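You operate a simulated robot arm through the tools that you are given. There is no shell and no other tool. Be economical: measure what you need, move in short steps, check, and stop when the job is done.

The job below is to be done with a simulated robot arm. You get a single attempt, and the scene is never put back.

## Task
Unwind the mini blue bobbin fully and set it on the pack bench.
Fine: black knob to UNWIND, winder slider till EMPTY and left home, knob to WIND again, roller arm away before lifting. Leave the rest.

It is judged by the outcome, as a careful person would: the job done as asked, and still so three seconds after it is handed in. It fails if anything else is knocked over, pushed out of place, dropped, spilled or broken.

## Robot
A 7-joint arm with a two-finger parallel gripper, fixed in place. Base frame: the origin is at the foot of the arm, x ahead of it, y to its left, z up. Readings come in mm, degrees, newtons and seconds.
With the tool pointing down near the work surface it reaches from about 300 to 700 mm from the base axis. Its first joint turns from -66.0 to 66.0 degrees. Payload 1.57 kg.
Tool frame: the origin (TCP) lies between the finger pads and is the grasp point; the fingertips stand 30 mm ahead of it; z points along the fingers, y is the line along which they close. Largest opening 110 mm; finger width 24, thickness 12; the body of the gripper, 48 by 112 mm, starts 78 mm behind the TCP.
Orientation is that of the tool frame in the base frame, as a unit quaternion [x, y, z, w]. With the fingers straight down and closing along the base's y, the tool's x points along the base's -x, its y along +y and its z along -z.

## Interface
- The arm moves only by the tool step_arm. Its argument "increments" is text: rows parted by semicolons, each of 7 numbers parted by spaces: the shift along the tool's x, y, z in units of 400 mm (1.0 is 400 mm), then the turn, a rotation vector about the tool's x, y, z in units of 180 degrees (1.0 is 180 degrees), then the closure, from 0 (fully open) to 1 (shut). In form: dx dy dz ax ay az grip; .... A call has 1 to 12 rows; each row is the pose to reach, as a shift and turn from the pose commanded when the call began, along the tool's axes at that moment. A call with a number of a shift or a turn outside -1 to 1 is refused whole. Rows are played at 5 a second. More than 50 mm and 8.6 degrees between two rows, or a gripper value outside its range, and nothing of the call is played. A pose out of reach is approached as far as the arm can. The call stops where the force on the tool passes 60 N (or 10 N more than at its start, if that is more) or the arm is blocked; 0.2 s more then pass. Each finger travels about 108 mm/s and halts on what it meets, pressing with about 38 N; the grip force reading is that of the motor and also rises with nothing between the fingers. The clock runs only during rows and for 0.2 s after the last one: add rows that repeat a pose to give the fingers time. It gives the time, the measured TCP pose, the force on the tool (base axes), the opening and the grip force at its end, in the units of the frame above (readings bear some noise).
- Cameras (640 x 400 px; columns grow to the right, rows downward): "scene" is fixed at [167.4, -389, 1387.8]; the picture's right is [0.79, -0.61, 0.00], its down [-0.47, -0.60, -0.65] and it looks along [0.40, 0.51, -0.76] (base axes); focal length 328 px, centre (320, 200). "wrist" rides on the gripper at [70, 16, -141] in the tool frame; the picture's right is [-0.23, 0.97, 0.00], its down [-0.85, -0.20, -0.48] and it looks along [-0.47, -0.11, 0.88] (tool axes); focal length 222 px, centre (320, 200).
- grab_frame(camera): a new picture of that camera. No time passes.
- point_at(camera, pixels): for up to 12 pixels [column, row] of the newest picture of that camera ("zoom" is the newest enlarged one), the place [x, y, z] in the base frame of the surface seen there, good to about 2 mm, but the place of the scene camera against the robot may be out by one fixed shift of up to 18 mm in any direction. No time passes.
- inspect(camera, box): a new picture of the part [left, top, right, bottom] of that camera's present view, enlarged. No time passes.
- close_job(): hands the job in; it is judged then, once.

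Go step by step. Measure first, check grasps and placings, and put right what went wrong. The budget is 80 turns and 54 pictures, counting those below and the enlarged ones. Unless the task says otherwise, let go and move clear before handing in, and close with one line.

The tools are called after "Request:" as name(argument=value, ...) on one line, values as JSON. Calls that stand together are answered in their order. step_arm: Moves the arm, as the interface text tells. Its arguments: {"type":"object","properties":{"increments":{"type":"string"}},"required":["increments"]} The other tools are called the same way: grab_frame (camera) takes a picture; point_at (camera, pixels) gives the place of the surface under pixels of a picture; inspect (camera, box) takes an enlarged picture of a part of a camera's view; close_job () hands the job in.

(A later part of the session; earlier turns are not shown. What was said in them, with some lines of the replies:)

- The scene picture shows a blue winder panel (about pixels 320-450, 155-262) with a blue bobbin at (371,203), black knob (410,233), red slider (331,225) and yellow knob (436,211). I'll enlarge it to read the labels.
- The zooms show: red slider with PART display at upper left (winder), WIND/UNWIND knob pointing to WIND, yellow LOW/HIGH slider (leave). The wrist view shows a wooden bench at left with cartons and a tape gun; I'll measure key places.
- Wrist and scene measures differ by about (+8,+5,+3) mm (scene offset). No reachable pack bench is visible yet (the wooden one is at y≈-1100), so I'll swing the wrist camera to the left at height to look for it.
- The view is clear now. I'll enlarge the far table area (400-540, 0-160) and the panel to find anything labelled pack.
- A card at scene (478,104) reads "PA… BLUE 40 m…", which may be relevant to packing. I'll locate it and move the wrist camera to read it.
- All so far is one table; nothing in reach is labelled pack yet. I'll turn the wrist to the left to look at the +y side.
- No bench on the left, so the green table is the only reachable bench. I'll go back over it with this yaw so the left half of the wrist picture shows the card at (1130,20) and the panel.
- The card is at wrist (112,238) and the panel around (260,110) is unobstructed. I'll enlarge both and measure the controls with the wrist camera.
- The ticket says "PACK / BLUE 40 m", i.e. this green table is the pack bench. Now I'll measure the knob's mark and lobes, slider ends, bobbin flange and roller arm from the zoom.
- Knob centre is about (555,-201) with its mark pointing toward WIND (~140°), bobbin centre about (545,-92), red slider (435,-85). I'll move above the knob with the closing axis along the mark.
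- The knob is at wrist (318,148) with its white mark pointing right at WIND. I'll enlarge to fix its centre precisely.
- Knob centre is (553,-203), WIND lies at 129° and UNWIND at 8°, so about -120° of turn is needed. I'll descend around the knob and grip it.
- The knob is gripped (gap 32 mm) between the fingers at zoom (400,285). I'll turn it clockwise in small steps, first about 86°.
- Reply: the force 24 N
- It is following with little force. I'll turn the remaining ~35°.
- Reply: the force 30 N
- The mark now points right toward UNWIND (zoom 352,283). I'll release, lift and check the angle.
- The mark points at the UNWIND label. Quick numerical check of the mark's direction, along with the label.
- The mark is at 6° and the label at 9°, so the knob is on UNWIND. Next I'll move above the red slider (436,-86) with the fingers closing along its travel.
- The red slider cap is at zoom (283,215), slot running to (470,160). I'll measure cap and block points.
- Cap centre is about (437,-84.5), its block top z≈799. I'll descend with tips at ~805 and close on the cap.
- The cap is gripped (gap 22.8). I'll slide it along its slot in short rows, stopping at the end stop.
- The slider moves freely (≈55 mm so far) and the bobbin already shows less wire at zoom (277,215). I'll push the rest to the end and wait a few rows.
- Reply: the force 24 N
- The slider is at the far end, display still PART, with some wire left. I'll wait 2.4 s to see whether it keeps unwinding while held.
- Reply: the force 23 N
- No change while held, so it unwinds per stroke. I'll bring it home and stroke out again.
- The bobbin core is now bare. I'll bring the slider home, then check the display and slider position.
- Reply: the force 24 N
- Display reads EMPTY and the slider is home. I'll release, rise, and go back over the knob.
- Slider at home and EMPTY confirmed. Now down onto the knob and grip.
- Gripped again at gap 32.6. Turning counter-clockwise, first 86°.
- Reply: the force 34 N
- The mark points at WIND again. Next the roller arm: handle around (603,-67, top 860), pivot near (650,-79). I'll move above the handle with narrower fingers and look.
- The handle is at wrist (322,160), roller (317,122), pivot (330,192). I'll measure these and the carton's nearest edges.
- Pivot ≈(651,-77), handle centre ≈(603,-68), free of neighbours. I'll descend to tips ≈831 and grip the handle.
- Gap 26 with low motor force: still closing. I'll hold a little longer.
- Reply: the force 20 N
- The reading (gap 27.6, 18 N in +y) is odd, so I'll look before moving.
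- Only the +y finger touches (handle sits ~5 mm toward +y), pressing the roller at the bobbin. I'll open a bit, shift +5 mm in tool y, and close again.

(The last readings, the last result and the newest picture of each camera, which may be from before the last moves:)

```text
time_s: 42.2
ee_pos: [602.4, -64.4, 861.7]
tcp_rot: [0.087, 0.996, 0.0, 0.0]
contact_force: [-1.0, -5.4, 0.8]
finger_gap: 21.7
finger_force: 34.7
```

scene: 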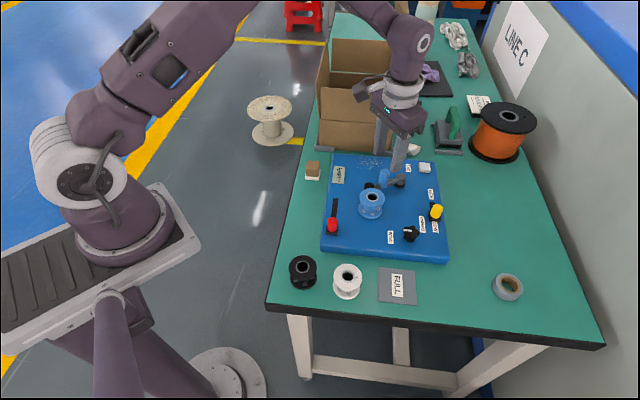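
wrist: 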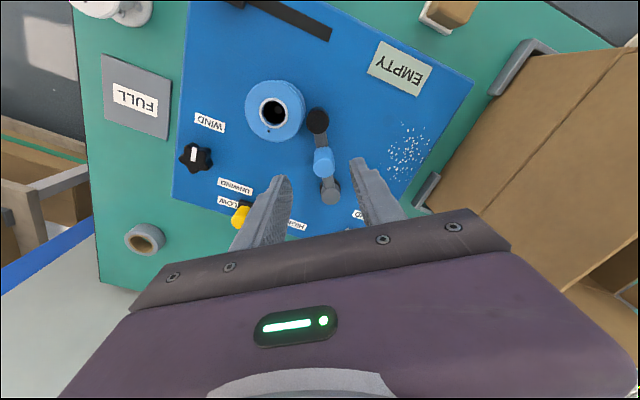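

Handle properly gripped (gap 21.7, small side force). I'll swing it about the pivot 60° away from the bobbin.

Request:
step_arm(increments="-0.0022 0.0161 0 0 0 0.0417 0.9; -0.0068 0.0319 0 0 0 0.0833 0.9; -0.0133 0.047 0 0 0 0.125 0.9; -0.0215 0.0609 0 0 0 0.1667 0.9; -0.0317 0.0739 0 0 0 0.2083 0.9; -0.0434 0.0853 0 0 0 0.25 0.9; -0.0567 0.095 0 0 0 0.2917 0.9; -0.0707 0.103 0 0 0 0.3333 0.9; -0.0707 0.103 0 0 0 0.3333 0.9")

Request:
inspect(camera="scene", box=[310, 140, 460, 270])

```text
time_s: 44.2
ee_pos: [636.6, -26.3, 861.2]
tcp_rot: [0.573, 0.819, 0.0, -0.001]
contact_force: [-25.4, 8.5, 19.1]
finger_gap: 21.3
finger_force: 34.4
```

```text
3.08 times, centred on (385, 205) of scene
```

zoom: 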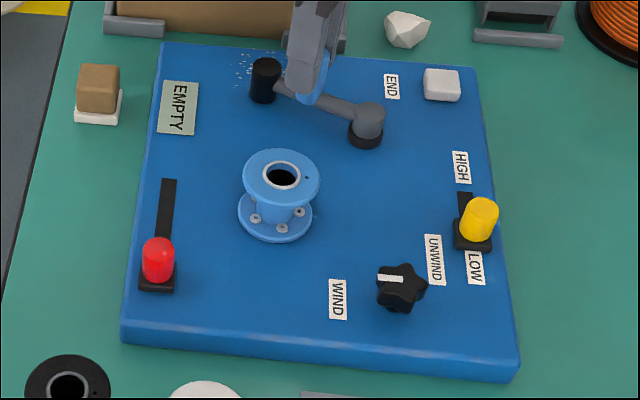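

The roller arm is swung clear (roller at zoom 265,80). I'll release, rise, and start toward the bobbin while turning the wrist.

Request:
step_arm(increments="0 0 0 0 0 0 0.65; 0 0 0 0 0 0 0.55; 0 0 -0.1 0 0 0 0.55; 0 0 -0.2 0 0 0 0.5; -0.01 -0.034 -0.2 0 0 -0.043 0.4; -0.019 -0.068 -0.2 0 0 -0.086 0.3; -0.029 -0.102 -0.2 0 0 -0.129 0.3; -0.038 -0.136 -0.2 0 0 -0.172 0.3; -0.048 -0.17 -0.2 0 0 -0.215 0.3; -0.057 -0.204 -0.2 0 0 -0.258 0.3; -0.067 -0.238 -0.2 0 0 -0.301 0.3; -0.076 -0.2715 -0.2 0 0 -0.344 0.3")

Request:
step_arm(increments="0 0 0 0 0 -0.043 0.3; 0 0 0 0 0 -0.086 0.3; 0 0 0 0 0 -0.129 0.3; 0 0 0 0 0 -0.172 0.3; 0 0 0 0 0 -0.215 0.3; 0 0 0 0 0 -0.258 0.3; 0 0 0 0 0 -0.3 0.3; 0 0 0 0 0 -0.3 0.3")

Request:
grab_frame(camera="wrist")

Request:
inspect(camera="scene", box=[310, 140, 460, 270])

```text
time_s: 46.8
ee_pos: [546.4, -92.7, 941.4]
tcp_rot: [0.067, 0.998, 0.0, 0.0]
contact_force: [0.3, -0.4, 0.4]
finger_gap: 76.9
finger_force: 0.0
```

```text
time_s: 48.6
ee_pos: [548.0, -92.8, 940.6]
tcp_rot: [-0.391, 0.92, 0.0, 0.0]
contact_force: [-0.2, -0.4, 0.2]
finger_gap: 77.0
finger_force: 0.0
```

```text
12 pictures are left
```

wrist: 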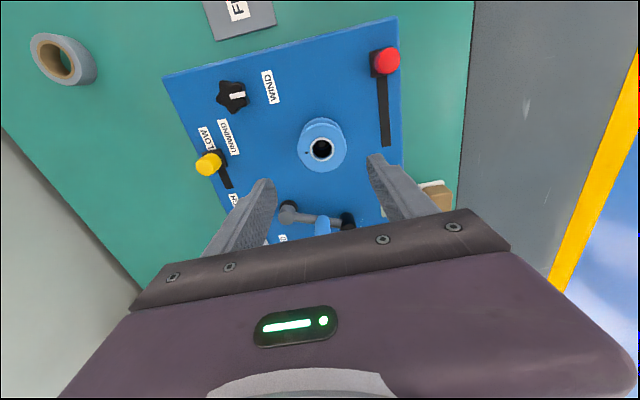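

```text
3.08 times, centred on (385, 205) of scene
```

zoom: 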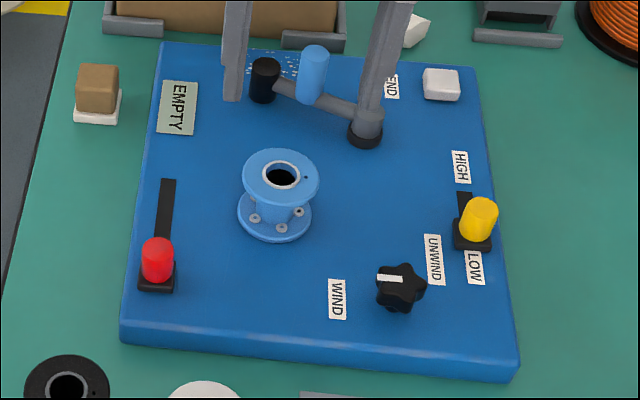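

The roller arm stays away and the knob is on WIND. I'll measure the bobbin's flange and the free table area between FULL mat and tape.

Request:
point_at(camera="wrist", pixels=[[301, 149], [344, 149], [322, 167], [322, 130], [309, 160], [335, 136], [164, 78], [245, 58], [210, 15], [272, 28], [100, 80], [150, 40]])

Request:
inspect(camera="wrist", box=[280, 100, 370, 190])

```text
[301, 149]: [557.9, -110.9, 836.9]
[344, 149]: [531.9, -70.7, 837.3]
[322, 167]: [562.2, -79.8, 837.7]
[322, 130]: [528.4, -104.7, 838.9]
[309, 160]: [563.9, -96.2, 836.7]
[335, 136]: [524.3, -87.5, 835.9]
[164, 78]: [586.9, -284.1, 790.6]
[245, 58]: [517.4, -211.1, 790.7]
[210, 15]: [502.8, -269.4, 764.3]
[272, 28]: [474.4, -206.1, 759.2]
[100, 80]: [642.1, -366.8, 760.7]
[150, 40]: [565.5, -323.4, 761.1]
```

```text
4.44 times, centred on (325, 145) of wrist
```

zoom: 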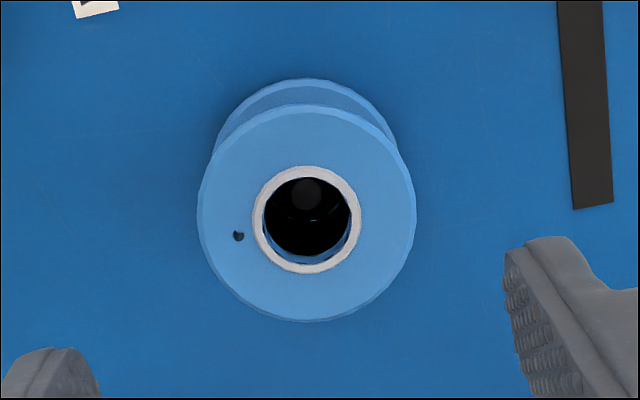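

Bobbin flange centre is (545,-91.6), radius ~24, top 837. I'll descend around it (tips ≈799) and grip.

Request:
step_arm(increments="0.002 0.006 0.07 0 0 0 0.3; 0.002 0.006 0.14 0 0 0 0.3; 0.002 0.006 0.2 0 0 0 0.3; 0.002 0.006 0.25 0 0 0 0.3; 0.002 0.006 0.278 0 0 0 0.3; 0.002 0.006 0.278 0 0 0 0.3; 0.002 0.006 0.278 0 0 0 0.7; 0.002 0.006 0.278 0 0 0 0.7; 0.002 0.006 0.278 0 0 0 0.7")

```text
time_s: 50.6
ee_pos: [545.4, -92.1, 828.7]
tcp_rot: [-0.391, 0.921, 0.0, 0.0]
contact_force: [0.0, 0.0, 0.3]
finger_gap: 55.0
finger_force: 38.0
```

Gripped cleanly (gap 55, 38 N, no side force). I'll lift straight up and look.

Request:
step_arm(increments="0 0 -0.03 0 0 0 0.7; 0 0 -0.06 0 0 0 0.7; 0 0 -0.1 0 0 0 0.7; 0 0 -0.15 0 0 0 0.7; 0 0 -0.2 0 0 0 0.7; 0 0 -0.27 0 0 0 0.7; 0 0 -0.27 0 0 0 0.7")

Request:
grab_frame(camera="scene")

```text
time_s: 52.2
ee_pos: [543.2, -90.8, 937.0]
tcp_rot: [-0.391, 0.921, 0.0, 0.0]
contact_force: [0.2, 0.8, 0.2]
finger_gap: 54.8
finger_force: 38.0
```

```text
9 pictures are left
```

scene: 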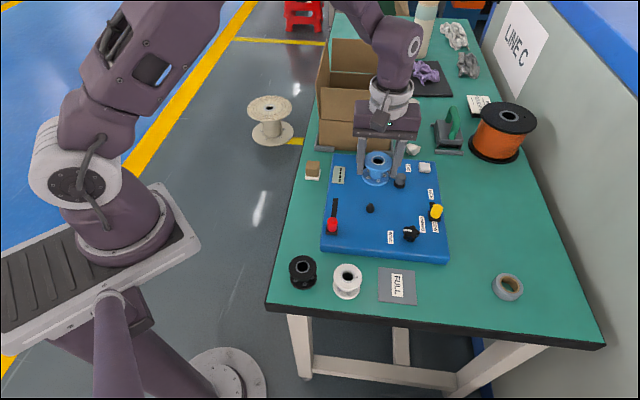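

The bobbin came off the spindle in the grip (scene 377,168). I'll carry it level to free bench at (568,-328), between the FULL mat and the tape.

Request:
step_arm(increments="0.055 -0.065 0 0 0 0 0.7; 0.11 -0.13 0 0 0 0 0.7; 0.164 -0.195 0 0 0 0 0.7; 0.219 -0.26 0 0 0 0 0.7; 0.274 -0.325 0 0 0 0 0.7; 0.329 -0.39 0 0 0 0 0.7; 0.3835 -0.455 0 0 0 0 0.7; 0.3835 -0.455 0.1 0 0 0 0.7; 0.3835 -0.455 0.15 0 0 0 0.7; 0.3835 -0.455 0.15 0 0 0 0.7")

Request:
grab_frame(camera="scene")

Request:
point_at(camera="scene", pixels=[[450, 262], [416, 300], [495, 295], [430, 300], [450, 285]])

```text
time_s: 54.4
ee_pos: [568.5, -329.9, 875.8]
tcp_rot: [-0.39, 0.921, 0.0, 0.0]
contact_force: [-0.5, -0.2, 0.1]
finger_gap: 54.8
finger_force: 37.5
```

```text
8 pictures are left
```

scene: 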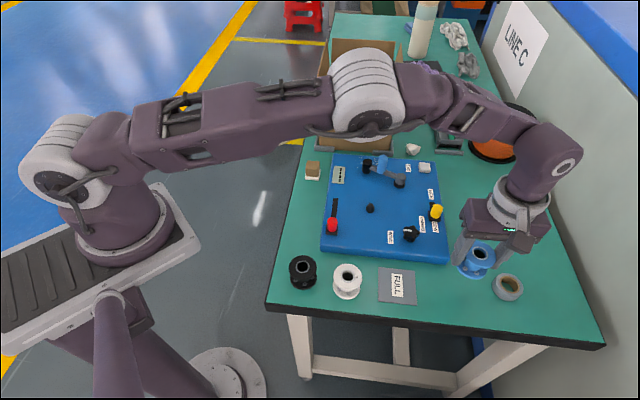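

```text
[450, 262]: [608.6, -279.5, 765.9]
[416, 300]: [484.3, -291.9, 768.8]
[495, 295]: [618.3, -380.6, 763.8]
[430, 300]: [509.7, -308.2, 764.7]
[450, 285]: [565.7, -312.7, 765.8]
```

It hangs over free bench; tape and mat are clear of the fingers. Lowering to about 1 mm above the expected rest height, then gently down.

Request:
step_arm(increments="0 0 0.06 0 0 0 0.7; 0 0 0.12 0 0 0 0.7; 0 0 0.16 0 0 0 0.7; 0 0 0.18 0 0 0 0.7; 0 0 0.19 0 0 0 0.7; 0 0 0.193 0 0 0 0.7; 0 0 0.193 0 0 0 0.7")

```text
time_s: 56.0
ee_pos: [569.1, -327.7, 800.5]
tcp_rot: [-0.391, 0.92, 0.0, 0.0]
contact_force: [-0.9, 0.9, 0.0]
finger_gap: 55.0
finger_force: 37.8
```

Request:
step_arm(increments="0 0 0.003 0 0 0 0.7; 0 0 0.006 0 0 0 0.7; 0 0 0.006 0 0 0 0.7")

Request:
inspect(camera="scene", box=[420, 210, 540, 310])

```text
time_s: 56.8
ee_pos: [569.8, -328.4, 799.1]
tcp_rot: [-0.391, 0.92, -0.001, 0.0]
contact_force: [-4.3, 3.6, 10.7]
finger_gap: 54.9
finger_force: 37.9
```

```text
4.00 times, centred on (480, 260) of scene
```

zoom: 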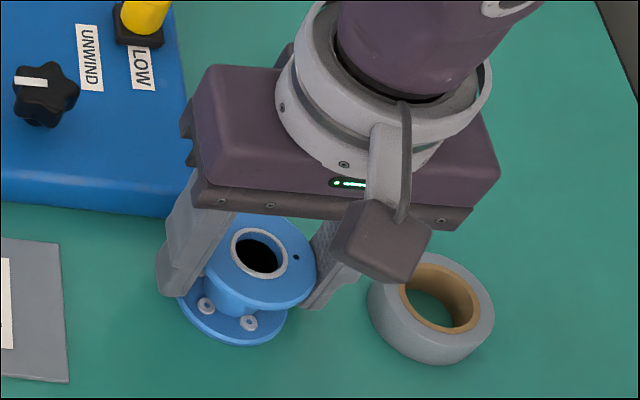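

Upward force of 10.7 N shows the bobbin stands on the bench. I'll open modestly and rise straight up.

Request:
step_arm(increments="0 0 0 0 0 0 0.45; 0 0 0 0 0 0 0.4; 0 0 0 0 0 0 0.4; 0 0 -0.06 0 0 0 0.4; 0 0 -0.14 0 0 0 0.4; 0 0 -0.24 0 0 0 0.4; 0 0 -0.34 0 0 0 0.4; 0 0 -0.44 0 0 0 0.4; 0 0 -0.54 0 0 0 0.4")

Request:
grab_frame(camera="scene")

Request:
inspect(camera="scene", box=[310, 150, 550, 310])

```text
time_s: 58.8
ee_pos: [571.6, -327.3, 1014.4]
tcp_rot: [-0.391, 0.921, 0.0, 0.0]
contact_force: [0.2, 0.7, -0.5]
finger_gap: 66.2
finger_force: 0.1
```

```text
6 pictures are left
```

scene: 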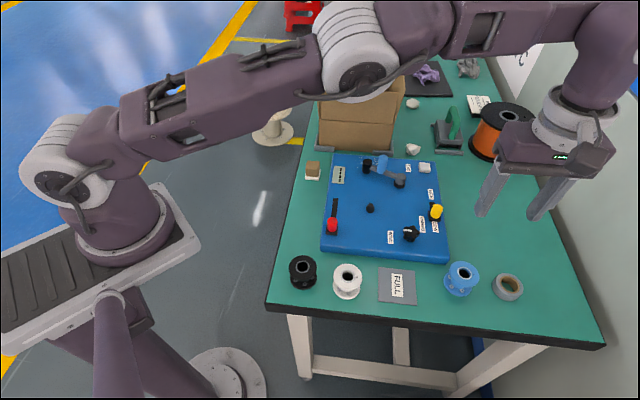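

```text
2.50 times, centred on (430, 230) of scene
```

zoom: 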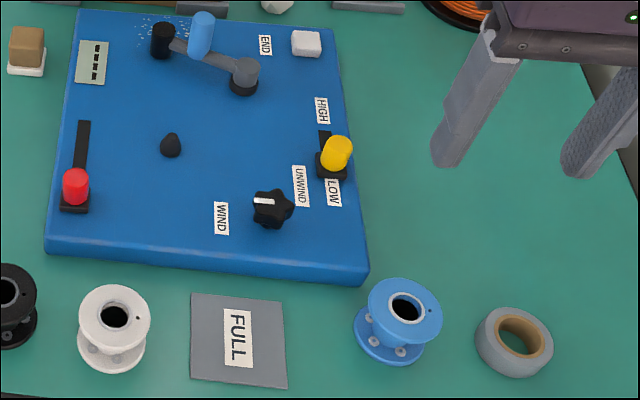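

The empty blue bobbin stands on the bench at zoom (400,320). Slider is home, knob on WIND, roller arm away, the other items look in place, and the gripper is clear, so I'm handing in.

Request:
close_job()

```text
The job is handed in.
```

The mini blue bobbin is unwound (the display read EMPTY) and standing on the pack bench. I took the green table as the pack bench, since it holds the "PACK / BLUE 40 m" ticket and no other bench was in reach. The winder slider is home, the knob is back on WIND, the roller arm was swung away before lifting, and nothing else was moved.
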